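You operate a simulated robot arm through the tools that you are given. There is no shell and no other tool. Be economical: measure what you need, move in short steps, check, and stop when the job is done.

Carry out the task below with a simulated two-armed robot. There is one attempt and no reset: what you move stays moved.

## Task
Take the lid off the round tin and lay it down on the top of the sorting table.

The check looks at the end state, three seconds after you hand in, the way a careful person would. Anything else that was tipped, shoved, dropped, spilled or broken makes it a failure. Lids that push on must go on centred and level and be pressed home; caps that screw on are set level and turned clockwise until they are tight.

## Robot
Two 7-joint arms with two-finger parallel grippers on one trunk, on a base that drives. Base frame: it is fixed to the floor where the robot stands at the start and does not move with it; the origin is under the middle of the robot, x ahead of it, y to its left, z up. Lengths are in cm, angles in degrees, forces in N, time in s.
The left shoulder is at the start at [7, 18.7, 130], the right one opposite. With the tool pointing down near the work surface each hand reaches from about 10 to 72 cm from the robot's upright axis, wherever it stands, measured 20 degrees to its own side. Places, roughly: round tin (9x9x6 cm) [50, -20, 80]. Payload 3.91 kg a hand.
The TCP of each hand is the grasp point between the finger pads, 3 cm short of the fingertips. In the tool frame z runs along the fingers and y along their closing line. Largest opening 11 cm; finger width 2, thickness 1; the body of the gripper, 4.8 by 11.2 cm, starts 5.5 cm behind the TCP.
Orientation is told as [roll, pitch, yaw] about the base's x, y, z axes, in that order, counted from this pose: with the fingers straight down and closing along the base's y, the tool's x points along the base's -x, its y along +y and its z along -z.

## Interface
- The arms move only by the tool drive_tool. It takes "left_moves", "right_moves" or both (then of equal length, played together; a hand with none holds still); each is one flat list of numbers, 7 for each row, row after row: the shift along the base's x, y, z in cm, then the turn, a rotation vector about the base's x, y, z in degrees, then the finger opening in cm, from 0 to 11. In form: [dx, dy, dz, wx, wy, wz, hand, dx, dy, dz, wx, wy, wz, hand, ...]. A call has 1 to 12 rows; each row shifts and turns the commanded pose from where the row before left it. A row lasts 0.2 s, in which the tool goes at most 5 cm and 8.6 degrees; a call with a longer step from one row to the next is refused whole, and so is a gripper value outside its range. Where a pose cannot be reached the arm comes as near as it can. A force on the tool above 40 N (or 10 N above the force at the start of the call, whichever is more), or a blocked arm, ends the call early, and 0.2 s more pass. The fingers move at their own pace (about 7.2 cm/s each) and stop on an object; they squeeze with about 29 N. The grip force told is the motor's: it shows also when the fingers shut on nothing. Time passes only in rows, and 0.2 s behind the last, so rows that do not move let the fingers close. The reply holds the time, the measured pose of the TCP, the force on the tool along the base axes, the opening and the grip force, in the units named above and with some noise, with the torque about the TCP (base axes, N m) and any sound that the robot's microphone picked up.
- Cameras (640 x 400 px; columns grow to the right, rows downward): "scene" is now at [11.87, -2.76, 150.49]; the picture's right is [-0.27, -0.96, -0.00], its down [-0.71, 0.20, -0.67] and it looks along [0.65, -0.18, -0.74] (base axes); focal length 249 px, centre (320, 200). "left" rides on the left gripper at [7.2, -1.7, -10.3] in its tool frame; the picture's right is [0.23, 0.97, 0.00], its down [-0.76, 0.18, -0.62] and it looks along [-0.61, 0.14, 0.78] (tool axes); focal length 222 px, centre (320, 200). "right" rides on the right gripper at [7.2, 1.7, -10.3] in its tool frame; the picture's right is [-0.23, 0.97, 0.00], its down [-0.76, -0.18, -0.62] and it looks along [-0.61, -0.14, 0.78] (tool axes); focal length 222 px, centre (320, 200). There is no depth. A picture from a camera that has moved, and an enlarged one, comes with that camera's place and axes in the base frame and with its lens. The place of the scene camera against the robot may be out by one fixed shift of up to 1.2 cm in any direction.
- camera(camera): a new picture of that camera. The clock stands still meanwhile.
- move_column(by): slides the trunk up (or, below 0, down) by that many cm; the arms and the scene camera ride with it, the base frame stays. It gives what a move gives, with no picture.
- steer(legs): drives the robot by 1 to 6 legs, each [ahead, turn to the left] in cm and degrees, along the robot's own axes; the way and the turn of a leg run together, so that a leg with both is an arc; at most 150 cm and 180 degrees a leg. The arms and the cameras ride along, it lands a little off, and it stops where it bumps. It gives what a move gives.
- head_to(pan, tilt): turns the head with the scene camera to pan (to the left, within 86 degrees either way) and tilt (down, from -29 to 69), counted from straight ahead of the robot. It gives what a move gives.
- zoom(camera, box): a new picture of the part [left, top, right, bottom] of that camera's present view, enlarged. The clock stands still meanwhile.
- finish_job(): hands the job in; it is judged then, once.

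Work in short steps. Places have to be worked out from the pictures, the camera data and where the tool is seen: move nearer, look again, correct. Check each grasp and each placing, and mend what went wrong. You have 120 turns and 88 pictures in all, those below and enlarged ones among them. Open the grippers and draw the arms clear of the work before you hand the job in, unless the task says otherwise; then end with one line.

The tools are called after "Emit:" by a JSON object that holds its "api" and its "payload". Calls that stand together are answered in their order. drive_tool: Moves the arms, as the interface text tells. Its arguments: {"type":"object","properties":{"left_moves":{"type":"array","items":{"type":"number"}},"right_moves":{"type":"array","items":{"type":"number"}}},"required":[]} The other tools are called the same way: move_column (by) slides the trunk up or down; steer (legs) drives the base; head_to (pan, tilt) turns the head that bears the scene camera; camera (camera) takes a picture; zoom (camera, box) takes an enlarged picture of a part of a camera's view; finish_job () hands the job in.

At the start:

```text
clock: 0.0
left_position: [64.1, 3.99, 99.83]
left_tcp_rot: [0.0, 0.0, -0.1]
left_ft_force: [0.2, 0.5, 0.2]
left_wrist_torque: [-0.02, 0.0, 0.01]
left_grip_width: 11.01
left_gripper_force: 0.1
right_position: [47.1, -32.29, 107.39]
right_tcp_rot: [0.0, 0.1, -0.2]
right_ft_force: [0.7, 0.1, 0.4]
right_wrist_torque: [0.0, 0.01, 0.03]
right_grip_width: 11.0
right_gripper_force: 0.0
trunk travel left (down, up): [-81.0, 13.0]
robot x, y, heading: [0.26, -0.23, 0.2]
head pan, tilt: [-15.6, 47.5]
```

scene: 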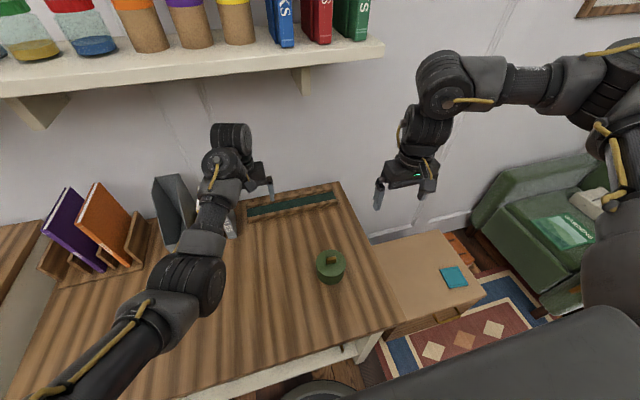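
right: 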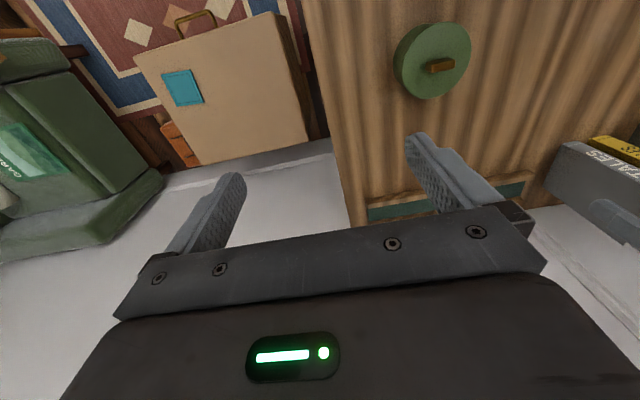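
left: 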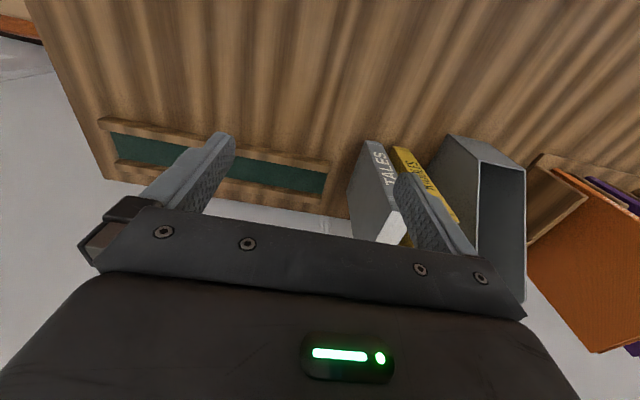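

The tin is on the wooden table with a bar-handled lid. I zoom in to see it, and look around for which table is the sorting table.

Emit:
{"api": "zoom", "payload": {"camera": "scene", "box": [270, 220, 390, 295]}}

Emit:
{"api": "zoom", "payload": {"camera": "right", "box": [370, 0, 498, 80]}}

Emit:
{"api": "head_to", "payload": {"pan": 50, "tilt": 45}}

Emit:
{"api": "camera", "payload": {"camera": "scene"}}

Emit:
{"api": "head_to", "payload": {"pan": -15.6, "tilt": 47.5}}

```text
5.33 times, centred on (330, 258) of scene
camera zoom: at [11.87, -2.76, 150.49], right [-0.27, -0.96, 0.0], down [-0.71, 0.2, -0.67], along [0.65, -0.18, -0.74], focal length 1327 px, centre (267, -107)
```

zoom: 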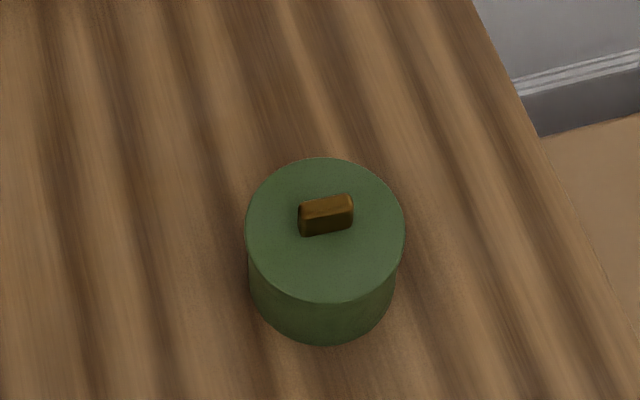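

```text
5.00 times, centred on (434, 40) of right
camera zoom: at [40.01, -30.5, 117.66], right [0.23, 0.97, 0.0], down [0.76, -0.18, 0.62], along [0.61, -0.14, -0.78], focal length 1111 px, centre (-250, 1000)
```

zoom: 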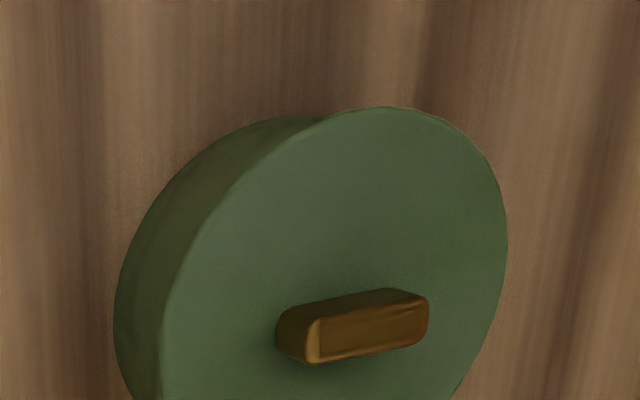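

```text
clock: 1.4
left_position: [64.02, 4.01, 99.78]
left_tcp_rot: [0.0, 0.0, 0.0]
left_ft_force: [-0.3, -0.6, -0.7]
left_wrist_torque: [-0.04, 0.0, -0.02]
left_grip_width: 11.02
left_gripper_force: 0.2
right_position: [47.17, -32.31, 107.3]
right_tcp_rot: [0.0, 0.0, 0.0]
right_ft_force: [0.3, 0.4, -0.2]
right_wrist_torque: [0.0, 0.01, -0.01]
right_grip_width: 10.98
right_gripper_force: 0.0
trunk travel left (down, up): [-81.0, 13.0]
robot x, y, heading: [-0.16, -0.08, 0.1]
head pan, tilt: [50.0, 45.0]
```

```text
82 pictures are left
camera scene: at [9.47, 5.59, 150.85], right [0.77, -0.64, 0.0], down [-0.46, -0.54, -0.71], along [0.45, 0.54, -0.71], focal length 249 px, centre (320, 200)
```

scene: 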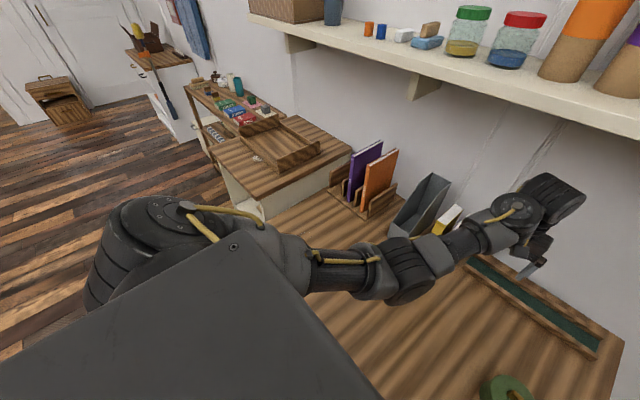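

```text
clock: 2.7
left_position: [64.1, 3.96, 99.77]
left_tcp_rot: [0.0, 0.0, 0.0]
left_ft_force: [0.3, -0.2, 0.5]
left_wrist_torque: [-0.03, -0.01, 0.01]
left_grip_width: 10.99
left_gripper_force: 0.1
right_position: [47.22, -32.15, 107.35]
right_tcp_rot: [0.0, 0.0, -0.1]
right_ft_force: [0.6, -0.2, 0.0]
right_wrist_torque: [0.01, 0.0, 0.02]
right_grip_width: 10.99
right_gripper_force: 0.1
trunk travel left (down, up): [-81.0, 13.0]
robot x, y, heading: [0.17, -0.38, -0.2]
head pan, tilt: [-15.6, 47.5]
```

Several surfaces exist to the left. I zoom on them to identify the sorting table.

Emit:
{"api": "head_to", "payload": {"pan": 55, "tilt": 28}}

Emit:
{"api": "zoom", "payload": {"camera": "scene", "box": [100, 100, 420, 300]}}

Emit:
{"api": "head_to", "payload": {"pan": -60, "tilt": 35}}

Emit:
{"api": "camera", "payload": {"camera": "scene"}}

Emit:
{"api": "head_to", "payload": {"pan": 10, "tilt": 20}}

Emit:
{"api": "camera", "payload": {"camera": "scene"}}

```text
clock: 4.1
left_position: [64.04, 4.05, 99.82]
left_tcp_rot: [0.0, 0.0, -0.1]
left_ft_force: [0.0, 0.3, 0.1]
left_wrist_torque: [0.0, 0.0, 0.0]
left_grip_width: 11.01
left_gripper_force: 0.0
right_position: [47.17, -32.16, 107.38]
right_tcp_rot: [0.0, 0.0, -0.1]
right_ft_force: [0.3, 0.2, 0.3]
right_wrist_torque: [0.0, -0.04, -0.02]
right_grip_width: 10.98
right_gripper_force: 0.1
trunk travel left (down, up): [-81.0, 13.0]
robot x, y, heading: [0.06, -0.36, -0.1]
head pan, tilt: [55.0, 28.0]
```

```text
2.00 times, centred on (260, 200) of scene
camera zoom: at [9.48, 6.83, 153.43], right [0.82, -0.57, 0.0], down [-0.27, -0.38, -0.88], along [0.51, 0.72, -0.47], focal length 498 px, centre (440, 200)
```

zoom: 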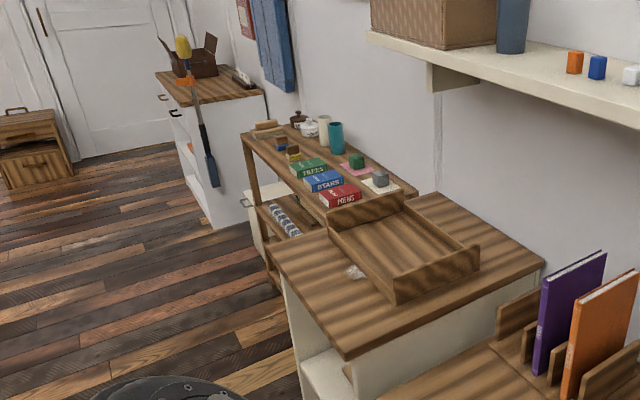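

```text
clock: 6.1
left_position: [64.07, 4.03, 99.78]
left_tcp_rot: [0.0, 0.0, 0.0]
left_ft_force: [-0.4, -0.8, 0.3]
left_wrist_torque: [0.02, 0.01, -0.02]
left_grip_width: 10.99
left_gripper_force: 0.0
right_position: [47.17, -32.21, 107.32]
right_tcp_rot: [0.0, 0.0, 0.0]
right_ft_force: [0.1, -0.7, -0.3]
right_wrist_torque: [-0.01, 0.04, 0.0]
right_grip_width: 11.04
right_gripper_force: 0.0
trunk travel left (down, up): [-81.0, 13.0]
robot x, y, heading: [0.2, -0.29, -0.1]
head pan, tilt: [-60.0, 35.0]
```

```text
80 pictures are left
camera scene: at [8.65, -8.26, 152.33], right [-0.87, -0.5, 0.0], down [-0.29, 0.5, -0.82], along [0.41, -0.71, -0.57], focal length 249 px, centre (320, 200)
```

scene: 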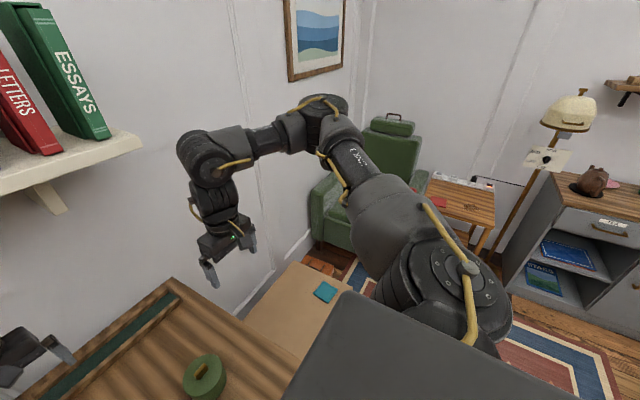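

```text
clock: 7.5
left_position: [64.12, 3.92, 99.79]
left_tcp_rot: [-0.1, -0.1, 0.0]
left_ft_force: [-0.3, -0.5, 0.7]
left_wrist_torque: [0.0, -0.03, 0.0]
left_grip_width: 11.01
left_gripper_force: 0.0
right_position: [47.15, -32.21, 107.23]
right_tcp_rot: [0.1, 0.0, -0.1]
right_ft_force: [0.9, -0.4, -0.3]
right_wrist_torque: [-0.02, 0.01, -0.01]
right_grip_width: 11.0
right_gripper_force: 0.1
trunk travel left (down, up): [-81.0, 13.0]
robot x, y, heading: [0.14, -0.3, -0.1]
head pan, tilt: [10.0, 20.0]
```

```text
79 pictures are left
camera scene: at [13.41, 0.97, 154.71], right [0.17, -0.98, 0.0], down [-0.34, -0.06, -0.94], along [0.93, 0.16, -0.34], focal length 249 px, centre (320, 200)
```

scene: 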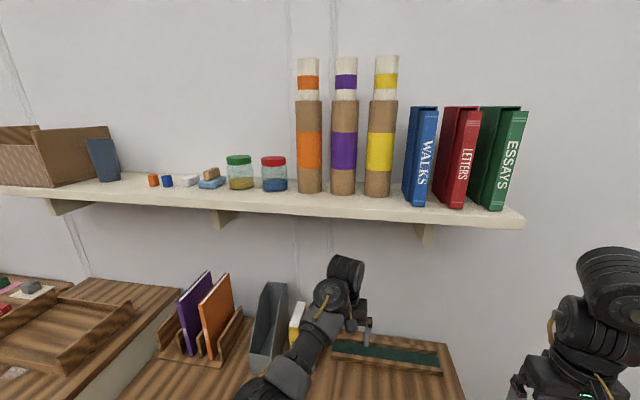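

The table in front, with rack and file box, looks like the sorting table. I check the left counter, the small far table and the front one for labels.

Emit:
{"api": "head_to", "payload": {"pan": 45, "tilt": 35}}

Emit:
{"api": "zoom", "payload": {"camera": "scene", "box": [160, 100, 320, 200]}}

Emit:
{"api": "head_to", "payload": {"pan": -75, "tilt": 20}}

Emit:
{"api": "zoom", "payload": {"camera": "scene", "box": [160, 160, 480, 360]}}

Emit:
{"api": "head_to", "payload": {"pan": 0, "tilt": 65}}

Emit:
{"api": "camera", "payload": {"camera": "scene"}}

```text
clock: 8.5
left_position: [64.13, 4.04, 99.78]
left_tcp_rot: [0.0, 0.1, 0.0]
left_ft_force: [0.4, 0.6, 0.3]
left_wrist_torque: [0.02, -0.01, -0.01]
left_grip_width: 10.99
left_gripper_force: 0.1
right_position: [47.07, -32.24, 107.44]
right_tcp_rot: [0.0, 0.0, -0.2]
right_ft_force: [0.4, 0.1, -0.1]
right_wrist_torque: [0.0, 0.01, -0.02]
right_grip_width: 10.99
right_gripper_force: 0.2
trunk travel left (down, up): [-81.0, 13.0]
robot x, y, heading: [0.08, 0.1, 0.2]
head pan, tilt: [45.0, 35.0]
```

```text
4.00 times, centred on (240, 150) of scene
camera zoom: at [10.48, 5.59, 152.33], right [0.71, -0.71, 0.0], down [-0.41, -0.4, -0.82], along [0.58, 0.58, -0.57], focal length 995 px, centre (640, 400)
```

zoom: 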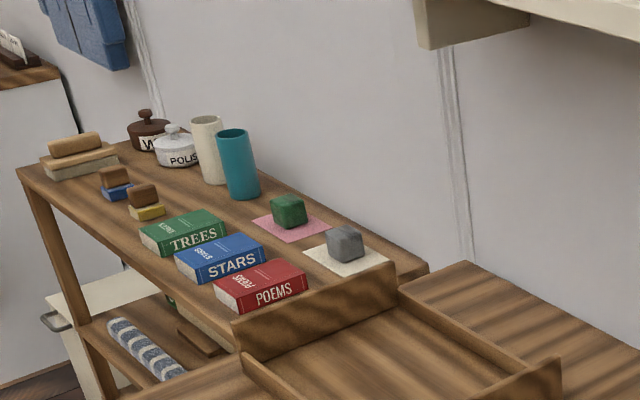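

```text
clock: 10.5
left_position: [64.09, 3.96, 99.95]
left_tcp_rot: [0.0, 0.0, 0.0]
left_ft_force: [0.0, -0.1, -0.7]
left_wrist_torque: [0.03, 0.01, -0.02]
left_grip_width: 10.99
left_gripper_force: 0.1
right_position: [47.1, -32.37, 107.3]
right_tcp_rot: [0.1, 0.0, -0.1]
right_ft_force: [-0.4, 0.0, -0.3]
right_wrist_torque: [-0.04, -0.02, 0.03]
right_grip_width: 11.0
right_gripper_force: 0.0
trunk travel left (down, up): [-81.0, 13.0]
robot x, y, heading: [0.37, 0.03, 0.1]
head pan, tilt: [-75.0, 20.0]
```

```text
2.00 times, centred on (320, 260) of scene
camera zoom: at [6.66, -9.63, 154.71], right [-0.97, -0.26, 0.0], down [-0.09, 0.33, -0.94], along [0.24, -0.91, -0.34], focal length 498 px, centre (320, 80)
```

zoom: 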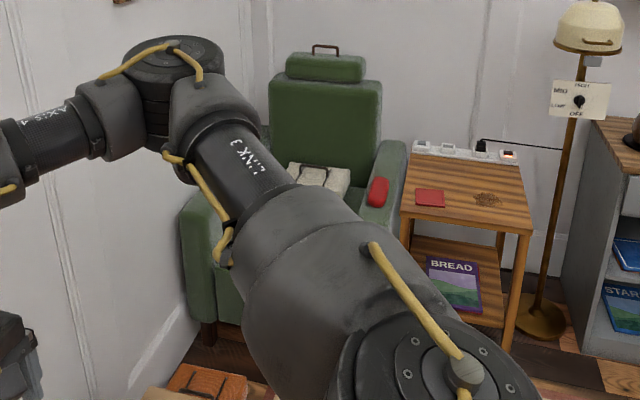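

```text
clock: 12.0
left_position: [64.13, 3.98, 99.84]
left_tcp_rot: [0.1, 0.0, -0.1]
left_ft_force: [0.2, -0.5, 0.1]
left_wrist_torque: [0.01, -0.03, -0.05]
left_grip_width: 11.01
left_gripper_force: 0.0
right_position: [47.07, -32.27, 107.25]
right_tcp_rot: [0.0, 0.0, -0.1]
right_ft_force: [-0.3, 0.0, -0.2]
right_wrist_torque: [-0.01, 0.01, -0.03]
right_grip_width: 10.99
right_gripper_force: 0.0
trunk travel left (down, up): [-81.0, 13.0]
robot x, y, heading: [-0.2, -0.04, 0.1]
head pan, tilt: [0.0, 65.0]
```

```text
76 pictures are left
camera scene: at [10.31, -0.64, 148.35], right [0.0, -1.0, 0.0], down [-0.91, 0.0, -0.42], along [0.42, 0.0, -0.91], focal length 249 px, centre (320, 200)
```

scene: 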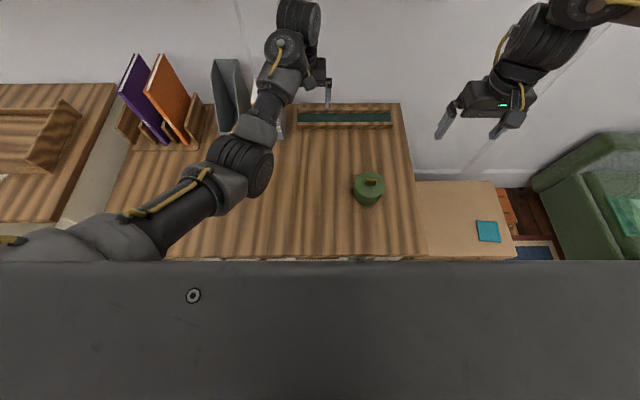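

The tin's knob estimates at about [48.3, -15.5], with its long axis along y. I bring the right hand above it at a safe height, turning it 90° so the fingers close along x.

Emit:
{"api": "drive_tool", "payload": {"right_moves": [0.1, 1.4, -0.9, 0, 0, 8.2, 8, 0.1, 1.4, -0.9, 0, 0, 8.2, 8, 0.1, 1.4, -0.9, 0, 0, 8.2, 8, 0.1, 1.4, -0.9, 0, 0, 8.2, 8, 0.1, 1.4, -0.9, 0, 0, 8.2, 8, 0.1, 1.4, -0.9, 0, 0, 8.2, 6, 0.1, 1.4, -0.9, 0, 0, 8.2, 6, 0.1, 1.4, -0.9, 0, 0, 8.2, 6, 0.1, 1.4, -0.9, 0, 0, 8.2, 6, 0.1, 1.4, -0.9, 0, 0, 8.2, 6, 0.1, 1.4, -0.9, 0, 0, 8.0, 6]}}

Emit:
{"api": "camera", "payload": {"camera": "right"}}

Emit:
{"api": "camera", "payload": {"camera": "scene"}}

```text
clock: 14.4
left_position: [64.12, 4.3, 99.84]
left_tcp_rot: [0.0, 0.0, 0.0]
left_ft_force: [0.4, 0.6, 0.2]
left_wrist_torque: [0.0, 0.0, 0.01]
left_grip_width: 10.99
left_gripper_force: 0.0
right_position: [48.28, -16.82, 97.52]
right_tcp_rot: [0.0, 0.0, 90.1]
right_ft_force: [-0.4, 0.5, -0.1]
right_wrist_torque: [0.0, -0.01, -0.02]
right_grip_width: 6.03
right_gripper_force: 0.1
trunk travel left (down, up): [-81.0, 13.0]
robot x, y, heading: [-0.14, 0.03, 0.2]
head pan, tilt: [0.0, 65.0]
```

```text
75 pictures are left
camera right: at [46.7, -24.01, 107.81], right [-0.97, 0.23, 0.0], down [0.18, 0.76, 0.62], along [0.14, 0.61, -0.78], focal length 222 px, centre (320, 200)
```

right: 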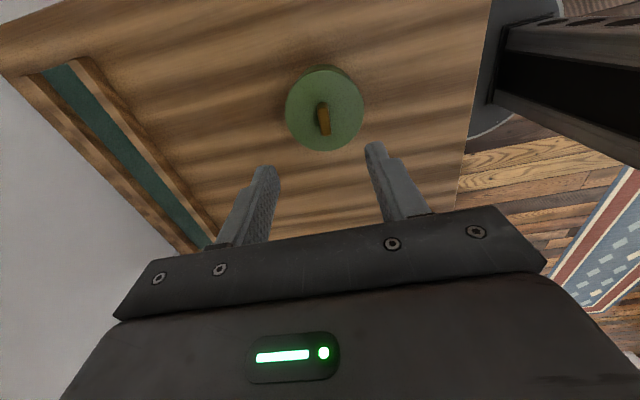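

```text
74 pictures are left
camera scene: at [10.35, -0.55, 148.34], right [0.0, -1.0, 0.0], down [-0.91, 0.0, -0.42], along [0.42, 0.0, -0.91], focal length 249 px, centre (320, 200)
```

scene: 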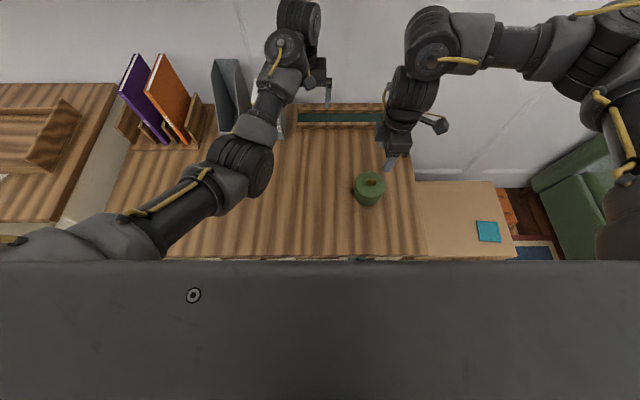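

The knob is at about [48.3, -15.2], aligned with y within a few degrees. I centre over it and lower to check the height.

Emit:
{"api": "drive_tool", "payload": {"right_moves": [0, 0.8, -3, 0, 0, 0, 5, 0, 0.8, -3, 0, 0, 0, 5, 0, 0, -2, 0, 0, 0, 5, 0, 0, 0, 0, 0, 0, 5]}}

Emit:
{"api": "zoom", "payload": {"camera": "right", "box": [200, 60, 440, 210]}}

Emit:
{"api": "zoom", "payload": {"camera": "scene", "box": [310, 120, 430, 220]}}

Emit:
{"api": "camera", "payload": {"camera": "left"}}

```text
clock: 15.4
left_position: [64.07, 4.03, 99.74]
left_tcp_rot: [0.0, 0.0, 0.0]
left_ft_force: [0.1, -0.3, -0.1]
left_wrist_torque: [0.02, -0.01, -0.03]
left_grip_width: 10.97
left_gripper_force: 0.1
right_position: [48.33, -15.24, 89.45]
right_tcp_rot: [0.0, 0.0, 89.9]
right_ft_force: [0.3, 0.1, 0.2]
right_wrist_torque: [-0.04, 0.0, 0.01]
right_grip_width: 4.98
right_gripper_force: 0.1
trunk travel left (down, up): [-81.0, 13.0]
robot x, y, heading: [0.3, -0.32, -0.2]
head pan, tilt: [0.0, 65.0]
```

```text
2.67 times, centred on (320, 135) of right
camera zoom: at [46.68, -22.5, 99.79], right [-0.97, 0.23, 0.0], down [0.18, 0.76, 0.62], along [0.14, 0.61, -0.78], focal length 592 px, centre (320, 373)
```

zoom: 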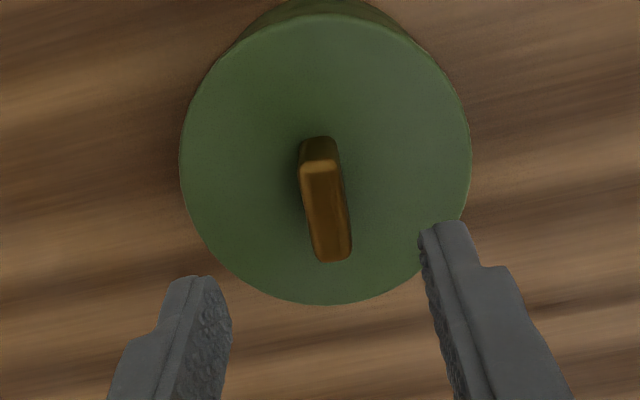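

```text
4.00 times, centred on (370, 170) of scene
camera zoom: at [10.32, -0.59, 148.34], right [0.0, -1.0, 0.0], down [-0.91, 0.0, -0.42], along [0.42, 0.0, -0.91], focal length 995 px, centre (120, 320)
```

zoom: 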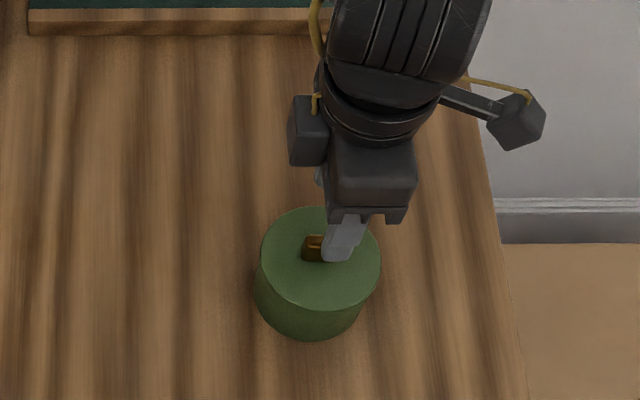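

```text
71 pictures are left
camera left: at [56.86, 2.33, 110.31], right [-0.23, 0.97, 0.0], down [0.76, 0.18, 0.62], along [0.61, 0.14, -0.78], focal length 222 px, centre (320, 200)
```

left: 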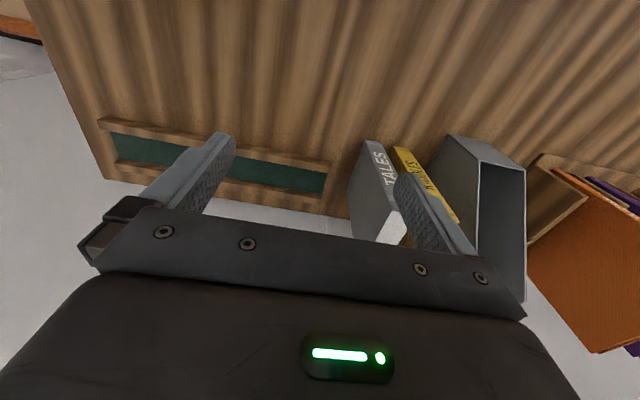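

Knob sits between the fingers near [48.2, -15.0]. I lower in small steps and look again for finger clearance above the lid.

Emit:
{"api": "drive_tool", "payload": {"right_moves": [-0.1, 0.2, -2, 0, 0, 0, 4, 0, 0, -2, 0, 0, 0, 4, 0, 0, 0, 0, 0, 0, 4]}}

Emit:
{"api": "zoom", "payload": {"camera": "right", "box": [200, 60, 440, 210]}}

```text
clock: 16.2
left_position: [63.98, 4.03, 99.76]
left_tcp_rot: [0.1, 0.0, 0.1]
left_ft_force: [0.7, -0.2, -0.3]
left_wrist_torque: [0.02, 0.02, -0.01]
left_grip_width: 10.98
left_gripper_force: 0.1
right_position: [48.15, -15.04, 85.33]
right_tcp_rot: [0.0, 0.0, 90.0]
right_ft_force: [-0.6, -0.1, 0.3]
right_wrist_torque: [-0.03, 0.0, -0.03]
right_grip_width: 4.01
right_gripper_force: 0.0
trunk travel left (down, up): [-81.0, 13.0]
robot x, y, heading: [-0.02, 0.28, 0.1]
head pan, tilt: [0.0, 65.0]
```

```text
2.67 times, centred on (320, 135) of right
camera zoom: at [46.5, -22.17, 95.74], right [-0.97, 0.23, 0.0], down [0.18, 0.76, 0.62], along [0.14, 0.61, -0.78], focal length 592 px, centre (320, 373)
```

zoom: 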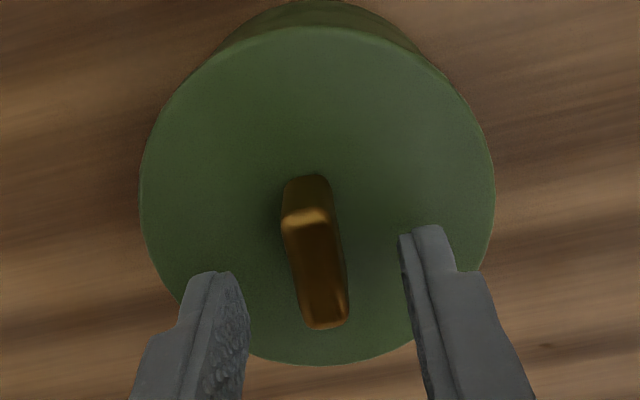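

The knob top is near z = 82 at [48.2, -14.9], skewed about 4°. I match the yaw and step down watching force.

Emit:
{"api": "drive_tool", "payload": {"right_moves": [0.05, 0.1, -0.5, 0, 0, -4, 4, 0, 0, -0.4, 0, 0, 0, 4, 0, 0, 0, 0, 0, 0, 4]}}

Emit:
{"api": "zoom", "payload": {"camera": "right", "box": [200, 60, 440, 210]}}

```text
clock: 17.0
left_position: [64.07, 4.0, 99.74]
left_tcp_rot: [0.1, 0.0, 0.0]
left_ft_force: [-0.4, 1.2, 0.1]
left_wrist_torque: [-0.04, -0.02, 0.01]
left_grip_width: 10.98
left_gripper_force: 0.0
right_position: [48.17, -14.89, 84.46]
right_tcp_rot: [0.0, 0.1, 85.8]
right_ft_force: [-0.6, -0.8, -0.4]
right_wrist_torque: [-0.02, 0.02, 0.01]
right_grip_width: 4.02
right_gripper_force: 0.0
trunk travel left (down, up): [-81.0, 13.0]
robot x, y, heading: [0.04, 0.2, -0.1]
head pan, tilt: [0.0, 65.0]
```

```text
2.67 times, centred on (320, 135) of right
camera zoom: at [46.08, -21.96, 94.82], right [-0.96, 0.3, 0.0], down [0.23, 0.75, 0.62], along [0.18, 0.6, -0.78], focal length 592 px, centre (320, 373)
```

zoom: 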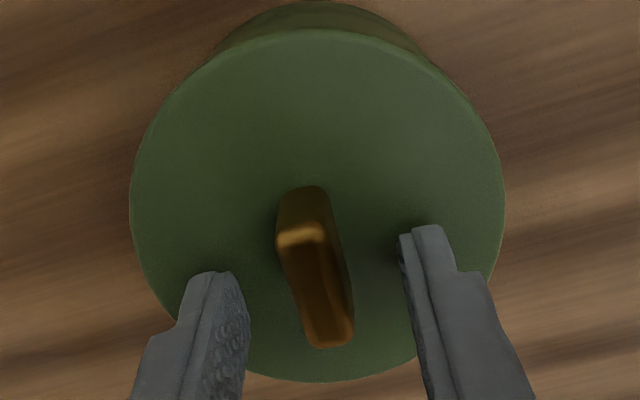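

Skew now matches. I step on downward, watching the force for lid contact.

Emit:
{"api": "drive_tool", "payload": {"right_moves": [0.1, 0.15, -0.3, 0, 0, 0, 4, 0, 0, -0.3, 0, 0, 0, 4, 0, 0, 0, 0, 0, 0, 4]}}

Emit:
{"api": "zoom", "payload": {"camera": "right", "box": [200, 60, 440, 210]}}

Emit:
{"api": "zoom", "payload": {"camera": "scene", "box": [330, 145, 410, 210]}}

```text
clock: 17.8
left_position: [63.94, 4.08, 99.96]
left_tcp_rot: [0.0, -0.1, -0.1]
left_ft_force: [0.5, -0.2, -1.0]
left_wrist_torque: [-0.02, 0.0, 0.01]
left_grip_width: 11.0
left_gripper_force: 0.1
right_position: [48.11, -14.68, 84.14]
right_tcp_rot: [-0.3, 0.0, 86.0]
right_ft_force: [2.5, -4.0, 22.9]
right_wrist_torque: [-0.17, 0.09, 0.06]
right_grip_width: 4.01
right_gripper_force: 0.0
trunk travel left (down, up): [-81.0, 13.0]
robot x, y, heading: [-0.21, -0.3, 0.2]
head pan, tilt: [0.0, 65.0]
```

```text
2.67 times, centred on (320, 135) of right
camera zoom: at [46.1, -21.85, 94.42], right [-0.96, 0.3, 0.0], down [0.23, 0.75, 0.62], along [0.19, 0.6, -0.78], focal length 592 px, centre (320, 373)
```

zoom: 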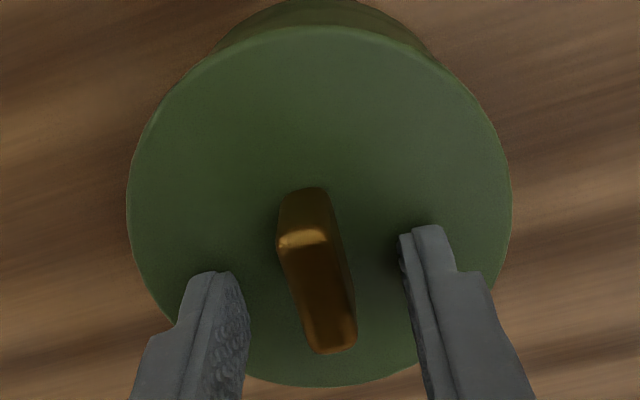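

```text
6.15 times, centred on (370, 178) of scene
camera zoom: at [10.08, -0.61, 148.4], right [0.0, -1.0, 0.0], down [-0.91, 0.0, -0.42], along [0.42, 0.0, -0.91], focal length 1531 px, centre (12, 338)
```

zoom: 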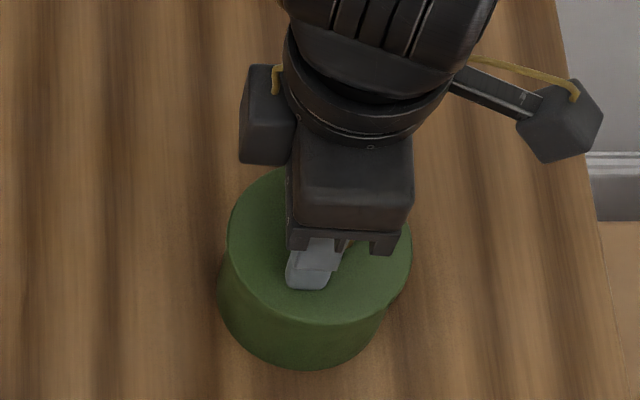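

The fingertips touched the lid (23 N), so its top is at about z = 81.15. I rise 0.5 cm and close on the knob.

Emit:
{"api": "drive_tool", "payload": {"right_moves": [0, 0, 0.5, 0, 0, 0, 4, 0, 0, 0, 0, 0, 0, 2.5, 0, 0, 0, 0, 0, 0, 1.5, 0, 0, 0, 0, 0, 0, 0.5, 0, 0, 0, 0, 0, 0, 0, 0, 0, 0, 0, 0, 0, 0]}}

Emit:
{"api": "zoom", "payload": {"camera": "right", "box": [200, 60, 440, 210]}}

```text
clock: 19.2
left_position: [63.93, 3.99, 99.81]
left_tcp_rot: [0.0, 0.0, 0.0]
left_ft_force: [0.3, -0.1, 0.0]
left_wrist_torque: [0.01, -0.02, -0.02]
left_grip_width: 10.99
left_gripper_force: 0.2
right_position: [48.18, -14.71, 84.38]
right_tcp_rot: [0.0, 0.0, 85.8]
right_ft_force: [0.5, 0.1, -0.8]
right_wrist_torque: [0.04, -0.01, -0.02]
right_grip_width: 1.03
right_gripper_force: 28.7
trunk travel left (down, up): [-81.0, 13.0]
robot x, y, heading: [-0.15, 0.04, -0.3]
head pan, tilt: [0.0, 65.0]
```

```text
2.67 times, centred on (320, 135) of right
camera zoom: at [46.16, -21.87, 94.69], right [-0.96, 0.3, 0.0], down [0.23, 0.75, 0.62], along [0.18, 0.59, -0.78], focal length 592 px, centre (320, 373)
```

zoom: 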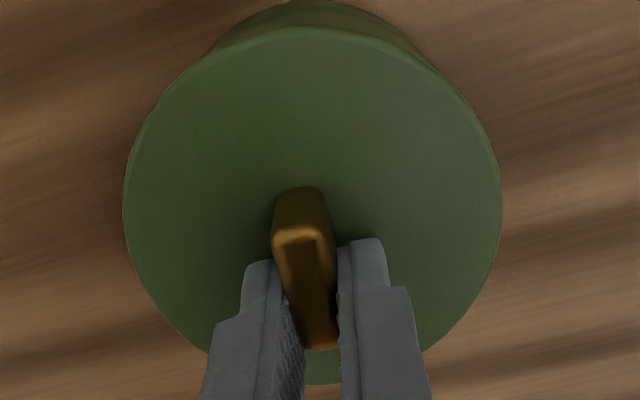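

The knob is held (1.03 cm, 28.7 N). I lift gently in small steps, watching force for a tight lid.

Emit:
{"api": "drive_tool", "payload": {"right_moves": [0, 0, 0.3, 0, 0, 0, 0, 0, 0, 0.3, 0, 0, 0, 0, 0, 0, 0, 0, 0, 0, 0]}}

Emit:
{"api": "camera", "payload": {"camera": "right"}}

Emit:
{"api": "zoom", "payload": {"camera": "scene", "box": [330, 145, 410, 210]}}

```text
clock: 20.0
left_position: [64.04, 4.03, 99.77]
left_tcp_rot: [0.0, 0.0, -0.1]
left_ft_force: [-0.2, 0.3, -0.4]
left_wrist_torque: [0.0, -0.04, 0.01]
left_grip_width: 10.99
left_gripper_force: 0.0
right_position: [48.37, -14.7, 84.88]
right_tcp_rot: [0.0, -0.1, 85.9]
right_ft_force: [-0.4, -0.3, -1.8]
right_wrist_torque: [0.03, -0.03, 0.01]
right_grip_width: 1.08
right_gripper_force: 29.1
trunk travel left (down, up): [-81.0, 13.0]
robot x, y, heading: [0.16, -0.15, -0.1]
head pan, tilt: [0.0, 65.0]
```

```text
65 pictures are left
camera right: at [46.24, -21.81, 95.28], right [-0.96, 0.3, 0.0], down [0.23, 0.75, 0.62], along [0.18, 0.6, -0.78], focal length 222 px, centre (320, 200)
```

right: 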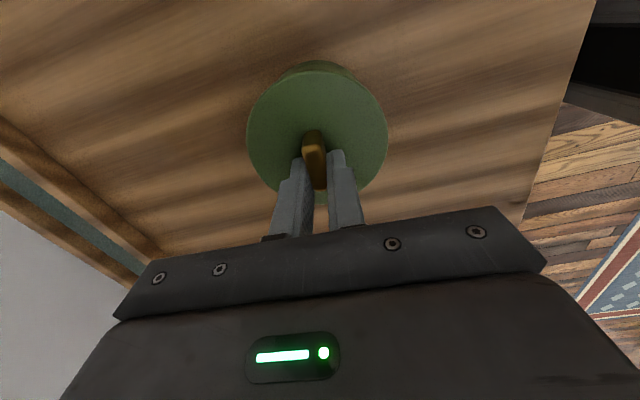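

```text
6.15 times, centred on (370, 178) of scene
camera zoom: at [10.33, -0.63, 148.34], right [0.0, -1.0, 0.0], down [-0.91, 0.0, -0.42], along [0.42, 0.0, -0.91], focal length 1531 px, centre (12, 338)
```

zoom: 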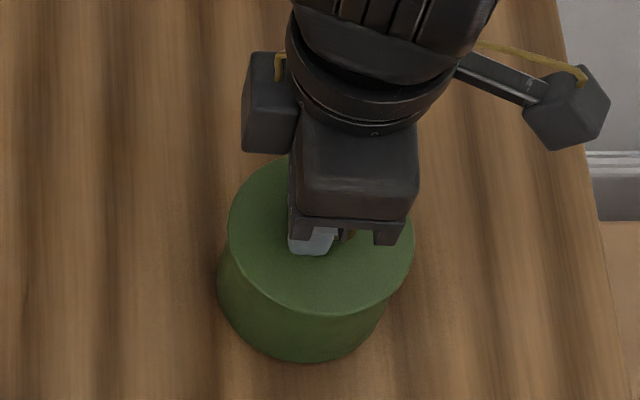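

Only about 1.8 N while rising 0.5 cm: either the lid is loose, or the whole tin comes along. I lift another 1 cm and look.

Emit:
{"api": "drive_tool", "payload": {"right_moves": [0, 0, 0.5, 0, 0, 0, 0, 0, 0, 0.5, 0, 0, 0, 0, 0, 0, 0, 0, 0, 0, 0]}}

Emit:
{"api": "zoom", "payload": {"camera": "right", "box": [200, 30, 440, 180]}}

Emit:
{"api": "zoom", "payload": {"camera": "scene", "box": [330, 145, 410, 210]}}

```text
clock: 20.8
left_position: [64.2, 4.02, 99.81]
left_tcp_rot: [0.0, 0.1, 0.0]
left_ft_force: [0.1, -0.6, 0.6]
left_wrist_torque: [-0.02, 0.0, 0.03]
left_grip_width: 11.0
left_gripper_force: 0.1
right_position: [48.34, -14.76, 86.09]
right_tcp_rot: [0.0, 0.0, 85.8]
right_ft_force: [0.4, -0.4, -0.9]
right_wrist_torque: [0.05, -0.04, 0.02]
right_grip_width: 1.05
right_gripper_force: 29.0
trunk travel left (down, up): [-81.0, 13.0]
robot x, y, heading: [0.11, 0.09, 0.0]
head pan, tilt: [0.0, 65.0]
```

```text
2.67 times, centred on (320, 105) of right
camera zoom: at [46.21, -21.8, 96.38], right [-0.96, 0.3, 0.0], down [0.23, 0.75, 0.62], along [0.18, 0.6, -0.78], focal length 592 px, centre (320, 453)
```

zoom: 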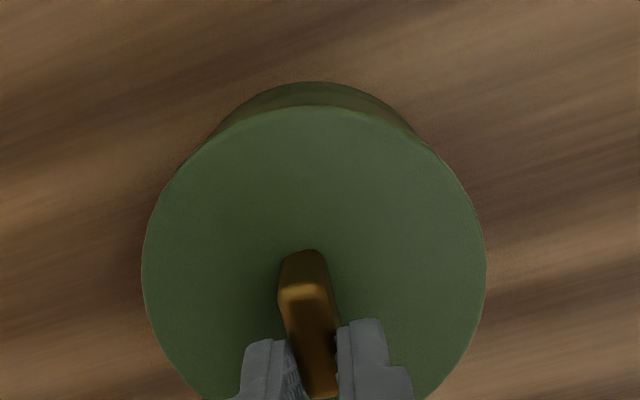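

```text
6.15 times, centred on (370, 178) of scene
camera zoom: at [10.33, -0.62, 148.34], right [0.0, -1.0, 0.0], down [-0.91, 0.0, -0.42], along [0.42, 0.0, -0.91], focal length 1531 px, centre (12, 338)
```

zoom: 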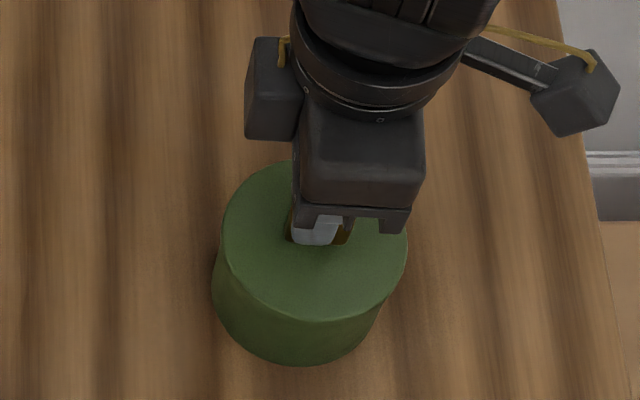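

The hand rose but the lid stayed: the fingers slipped up the knob. I open, back up and look closely at the tin for a seam and knob height.

Emit:
{"api": "drive_tool", "payload": {"right_moves": [0, 0, 0, 0, 0, 0, 3, 0, 0, 0, 0, 0, 0, 3, 0, 0, 3, 0, 0, 0, 3, 0, 0, 4, 0, 0, 0, 3, 0, -4, 4, 0, 0, 0, 3, 0, -4, 0, 0, 0, 0, 3]}}

Emit:
{"api": "zoom", "payload": {"camera": "scene", "box": [340, 160, 400, 215]}}

Emit:
{"api": "camera", "payload": {"camera": "right"}}

```text
refused: row 5 steps farther than a row can; nothing moved
```

```text
7.27 times, centred on (370, 188) of scene
camera zoom: at [10.33, -0.62, 148.34], right [0.0, -1.0, 0.0], down [-0.91, 0.0, -0.42], along [0.42, 0.0, -0.91], focal length 1809 px, centre (-44, 291)
```

zoom: 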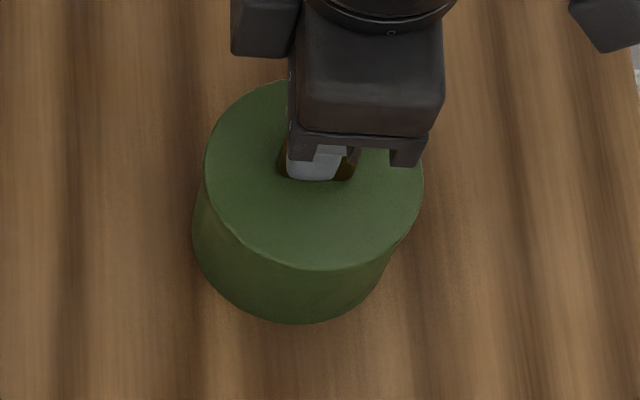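

```text
60 pictures are left
camera right: at [46.21, -21.8, 96.38], right [-0.96, 0.3, 0.0], down [0.23, 0.75, 0.62], along [0.18, 0.6, -0.78], focal length 222 px, centre (320, 200)
```

right: 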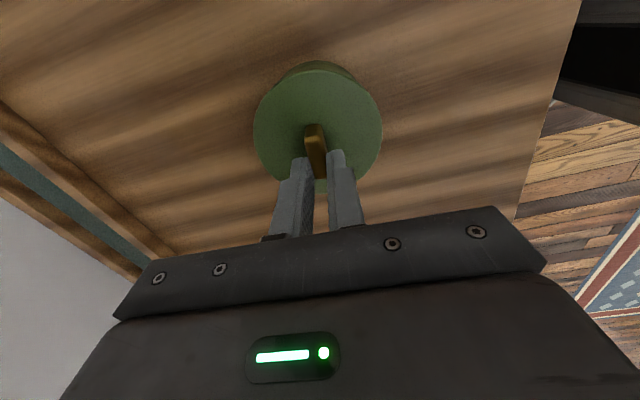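

Lid and tin are unchanged. I release and back away to look at the tin freely.

Emit:
{"api": "drive_tool", "payload": {"right_moves": [0, 0, 0, 0, 0, 0, 3, 0, 0, 0, 0, 0, 0, 3, 0, 0, 3, 0, 0, 0, 3, 0, 0, 4, 0, 0, 0, 3, 0, -3, 3, 0, 0, 0, 3, 0, -4, 0, 0, 0, 0, 3, 0, -4, 0, 0, 0, 0, 3]}}

Emit:
{"api": "zoom", "payload": {"camera": "scene", "box": [340, 160, 400, 215]}}

Emit:
{"api": "camera", "payload": {"camera": "right"}}

```text
clock: 22.4
left_position: [64.0, 3.93, 99.84]
left_tcp_rot: [0.1, 0.0, 0.0]
left_ft_force: [0.2, 0.1, 0.0]
left_wrist_torque: [0.02, -0.04, 0.01]
left_grip_width: 10.99
left_gripper_force: 0.0
right_position: [48.19, -25.8, 95.9]
right_tcp_rot: [0.0, -0.1, 86.0]
right_ft_force: [-0.4, 0.1, 0.2]
right_wrist_torque: [0.03, 0.0, -0.04]
right_grip_width: 3.01
right_gripper_force: 0.0
trunk travel left (down, up): [-81.0, 13.0]
robot x, y, heading: [0.1, 0.31, -0.2]
head pan, tilt: [0.0, 65.0]
```

```text
7.27 times, centred on (370, 188) of scene
camera zoom: at [10.23, -0.82, 148.35], right [0.0, -1.0, 0.0], down [-0.91, 0.0, -0.42], along [0.42, 0.0, -0.91], focal length 1809 px, centre (-44, 291)
```

zoom: 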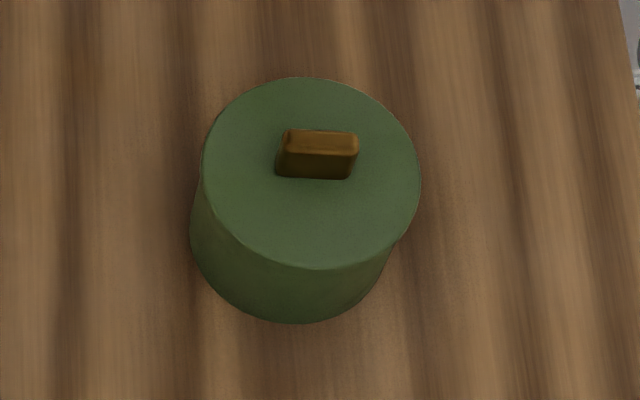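

```text
58 pictures are left
camera right: at [46.07, -32.88, 106.24], right [-0.96, 0.29, 0.0], down [0.23, 0.75, 0.62], along [0.18, 0.6, -0.78], focal length 222 px, centre (320, 200)
```

right: 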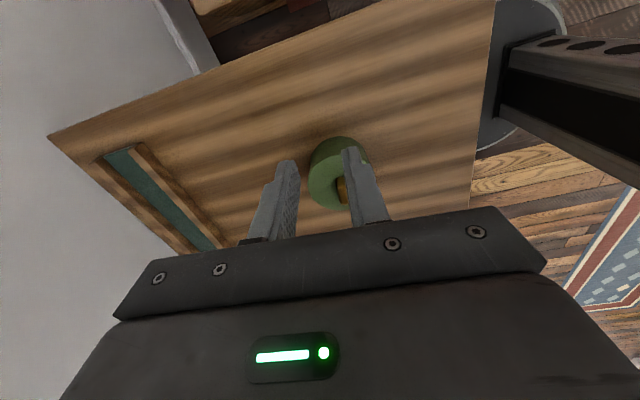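

The knob is about 1.8 cm tall, 3 cm long, centred near y = -15.15, so my grip was off-centre and high. I go back above it for a deeper, centred grip.

Emit:
{"api": "drive_tool", "payload": {"right_moves": [0, 4, 0, 0, 0, 0, 3, 0, 4, -1, 0, 0, 0, 3, 0, 2.7, -4, 0, 0, 0, 3, 0, 0, -4, 0, 0, 0, 3, 0, 0, -1.7, 0, 0, 0, 3, 0, 0, -0.6, 0, 0, 0, 3, 0, 0, 0, 0, 0, 0, 3]}}

Emit:
{"api": "zoom", "payload": {"camera": "right", "box": [200, 60, 440, 210]}}

```text
clock: 24.0
left_position: [64.17, 3.96, 99.78]
left_tcp_rot: [0.1, 0.0, 0.0]
left_ft_force: [-0.9, 0.1, 0.1]
left_wrist_torque: [-0.04, -0.01, 0.04]
left_grip_width: 10.99
left_gripper_force: 0.0
right_position: [48.23, -15.04, 84.8]
right_tcp_rot: [0.0, 0.0, 86.0]
right_ft_force: [0.0, -0.1, 0.4]
right_wrist_torque: [-0.02, 0.01, -0.01]
right_grip_width: 3.03
right_gripper_force: 0.0
trunk travel left (down, up): [-81.0, 13.0]
robot x, y, heading: [0.27, 0.06, 0.2]
head pan, tilt: [0.0, 65.0]
```

```text
2.67 times, centred on (320, 135) of right
camera zoom: at [46.15, -22.12, 95.04], right [-0.96, 0.3, 0.0], down [0.23, 0.75, 0.62], along [0.18, 0.6, -0.78], focal length 592 px, centre (320, 373)
```

zoom: 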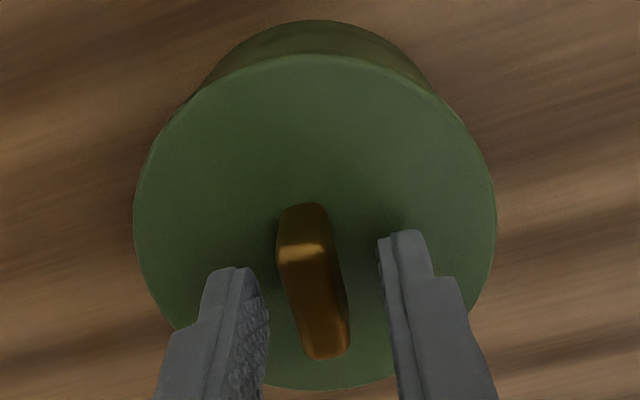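

Centred now. I go down to just above lid contact and close.

Emit:
{"api": "drive_tool", "payload": {"right_moves": [0, -0.1, -0.55, 0, 0, 0, 3, 0, 0, 0, 0, 0, 0, 3, 0, 0, 0, 0, 0, 0, 1.5, 0, 0, 0, 0, 0, 0, 0, 0, 0, 0, 0, 0, 0, 0, 0, 0, 0, 0, 0, 0, 0]}}

Emit:
{"api": "drive_tool", "payload": {"right_moves": [0, 0, 0.15, 0, 0, 0, 0]}}

Emit:
{"api": "drive_tool", "payload": {"right_moves": [0, 0, 0.15, 0, 0, 0, 0]}}

Emit:
{"api": "zoom", "payload": {"camera": "right", "box": [200, 60, 440, 210]}}

```text
clock: 25.4
left_position: [64.13, 4.05, 99.87]
left_tcp_rot: [-0.1, 0.0, 0.0]
left_ft_force: [-0.8, 0.4, -0.2]
left_wrist_torque: [0.0, 0.0, -0.02]
left_grip_width: 11.0
left_gripper_force: 0.0
right_position: [48.22, -15.14, 84.11]
right_tcp_rot: [-0.1, 0.0, 85.9]
right_ft_force: [-0.1, 0.1, -1.3]
right_wrist_torque: [-0.03, -0.01, 0.02]
right_grip_width: 1.11
right_gripper_force: 28.8
trunk travel left (down, up): [-81.0, 13.0]
robot x, y, heading: [0.05, -0.13, 0.1]
head pan, tilt: [0.0, 65.0]
```

```text
clock: 25.8
left_position: [64.14, 3.97, 99.73]
left_tcp_rot: [-0.1, 0.0, -0.1]
left_ft_force: [-0.9, -0.6, -0.2]
left_wrist_torque: [0.0, 0.01, -0.03]
left_grip_width: 11.01
left_gripper_force: 0.0
right_position: [48.19, -15.0, 84.33]
right_tcp_rot: [0.0, 0.0, 85.9]
right_ft_force: [0.3, -0.1, -1.3]
right_wrist_torque: [0.01, 0.0, 0.0]
right_grip_width: 1.14
right_gripper_force: 28.7
trunk travel left (down, up): [-81.0, 13.0]
robot x, y, heading: [0.04, -0.25, -0.1]
head pan, tilt: [0.0, 65.0]
```

```text
clock: 26.2
left_position: [64.16, 4.03, 99.88]
left_tcp_rot: [0.0, 0.0, 0.0]
left_ft_force: [0.1, 0.4, -0.8]
left_wrist_torque: [0.01, 0.0, 0.01]
left_grip_width: 10.98
left_gripper_force: 0.0
right_position: [48.33, -15.23, 84.55]
right_tcp_rot: [0.1, 0.0, 85.9]
right_ft_force: [0.2, 0.8, -1.1]
right_wrist_torque: [-0.02, 0.0, -0.01]
right_grip_width: 1.09
right_gripper_force: 28.7
trunk travel left (down, up): [-81.0, 13.0]
robot x, y, heading: [-0.2, 0.09, 0.0]
head pan, tilt: [0.0, 65.0]
```

```text
2.67 times, centred on (320, 135) of right
camera zoom: at [46.18, -22.24, 94.81], right [-0.96, 0.3, 0.0], down [0.23, 0.75, 0.62], along [0.18, 0.6, -0.78], focal length 592 px, centre (320, 373)
```

zoom: 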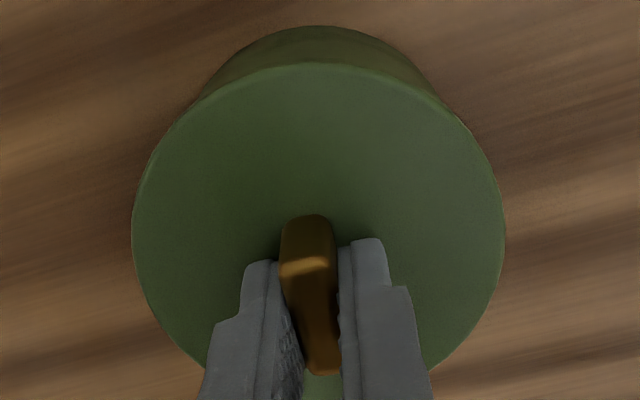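

Little force so far; I continue single small lifts, reading the force each time.

Emit:
{"api": "drive_tool", "payload": {"right_moves": [0, 0, 0.2, 0, 0, 0, 0]}}

Emit:
{"api": "drive_tool", "payload": {"right_moves": [0, 0, 0.2, 0, 0, 0, 0]}}

Emit:
{"api": "zoom", "payload": {"camera": "right", "box": [200, 60, 440, 210]}}

```text
clock: 26.6
left_position: [64.16, 3.98, 99.79]
left_tcp_rot: [0.0, 0.0, 0.0]
left_ft_force: [-0.2, -0.1, 0.1]
left_wrist_torque: [0.01, 0.0, -0.01]
left_grip_width: 11.0
left_gripper_force: 0.1
right_position: [48.25, -15.11, 84.59]
right_tcp_rot: [0.0, 0.0, 85.9]
right_ft_force: [-0.9, -0.2, -1.2]
right_wrist_torque: [0.01, 0.03, 0.0]
right_grip_width: 1.1
right_gripper_force: 28.9
trunk travel left (down, up): [-81.0, 13.0]
robot x, y, heading: [0.01, -0.08, 0.0]
head pan, tilt: [0.0, 65.0]
```

```text
clock: 27.0
left_position: [64.1, 4.04, 99.79]
left_tcp_rot: [0.1, 0.0, 0.0]
left_ft_force: [-0.1, -0.1, 0.0]
left_wrist_torque: [-0.05, 0.0, -0.02]
left_grip_width: 11.0
left_gripper_force: 0.1
right_position: [48.2, -15.21, 84.95]
right_tcp_rot: [-0.1, 0.0, 85.8]
right_ft_force: [0.3, 0.0, -1.2]
right_wrist_torque: [0.01, 0.05, -0.01]
right_grip_width: 1.1
right_gripper_force: 29.0
trunk travel left (down, up): [-81.0, 13.0]
robot x, y, heading: [-0.1, -0.22, 0.3]
head pan, tilt: [0.0, 65.0]
```

```text
2.67 times, centred on (320, 135) of right
camera zoom: at [46.2, -22.26, 95.19], right [-0.96, 0.3, 0.0], down [0.23, 0.75, 0.62], along [0.18, 0.6, -0.78], focal length 592 px, centre (320, 373)
```

zoom: 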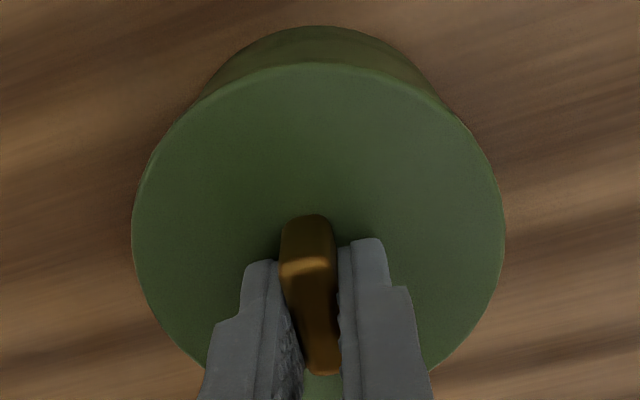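

The lid follows the fingers now with ~1.2 N. I check from the scene camera whether the body stays on the table.

Emit:
{"api": "zoom", "payload": {"camera": "scene", "box": [340, 160, 400, 215]}}

Emit:
{"api": "drive_tool", "payload": {"right_moves": [0, 0, 0.3, 0, 0, 0, 0, 0, 0, 0.3, 0, 0, 0, 0, 0, 0, 0, 0, 0, 0, 0]}}

Emit:
{"api": "zoom", "payload": {"camera": "scene", "box": [340, 160, 400, 215]}}

Emit:
{"api": "zoom", "payload": {"camera": "right", "box": [200, 60, 440, 210]}}

```text
7.27 times, centred on (370, 188) of scene
camera zoom: at [10.32, -0.62, 148.34], right [0.0, -1.0, 0.0], down [-0.91, 0.0, -0.42], along [0.42, 0.0, -0.91], focal length 1809 px, centre (-44, 291)
```

zoom: 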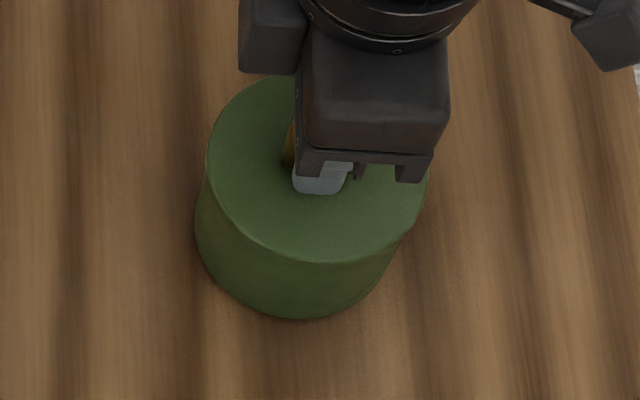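

```text
clock: 27.8
left_position: [64.14, 3.97, 99.81]
left_tcp_rot: [0.1, 0.0, 0.1]
left_ft_force: [1.0, 1.1, 0.7]
left_wrist_torque: [-0.02, 0.04, 0.0]
left_grip_width: 10.98
left_gripper_force: 0.0
right_position: [48.25, -15.21, 85.52]
right_tcp_rot: [0.0, 0.0, 86.0]
right_ft_force: [0.7, 0.3, -1.0]
right_wrist_torque: [0.03, 0.0, -0.01]
right_grip_width: 1.08
right_gripper_force: 28.8
trunk travel left (down, up): [-81.0, 13.0]
robot x, y, heading: [0.01, -0.21, -0.1]
head pan, tilt: [0.0, 65.0]
```

```text
7.27 times, centred on (370, 188) of scene
camera zoom: at [10.33, -0.63, 148.34], right [0.0, -1.0, 0.0], down [-0.91, 0.0, -0.42], along [0.42, 0.0, -0.91], focal length 1809 px, centre (-44, 291)
```

zoom: 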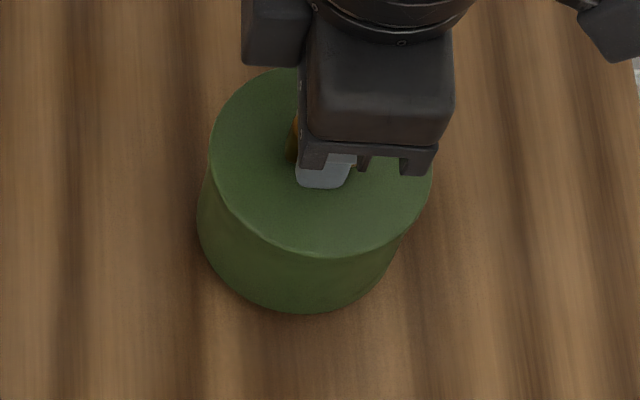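

```text
2.67 times, centred on (320, 135) of right
camera zoom: at [46.18, -22.28, 95.8], right [-0.96, 0.3, 0.0], down [0.23, 0.75, 0.62], along [0.18, 0.6, -0.78], focal length 592 px, centre (320, 373)
```

zoom: 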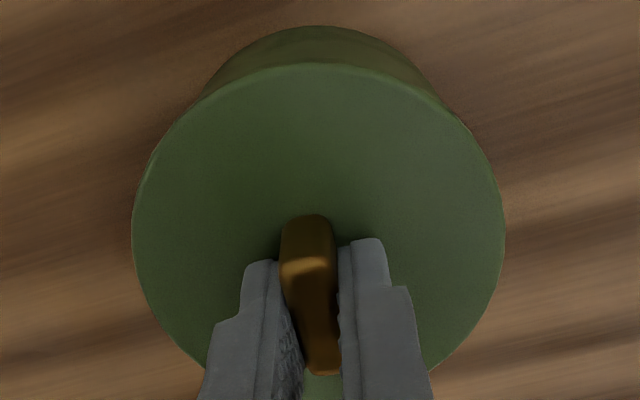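

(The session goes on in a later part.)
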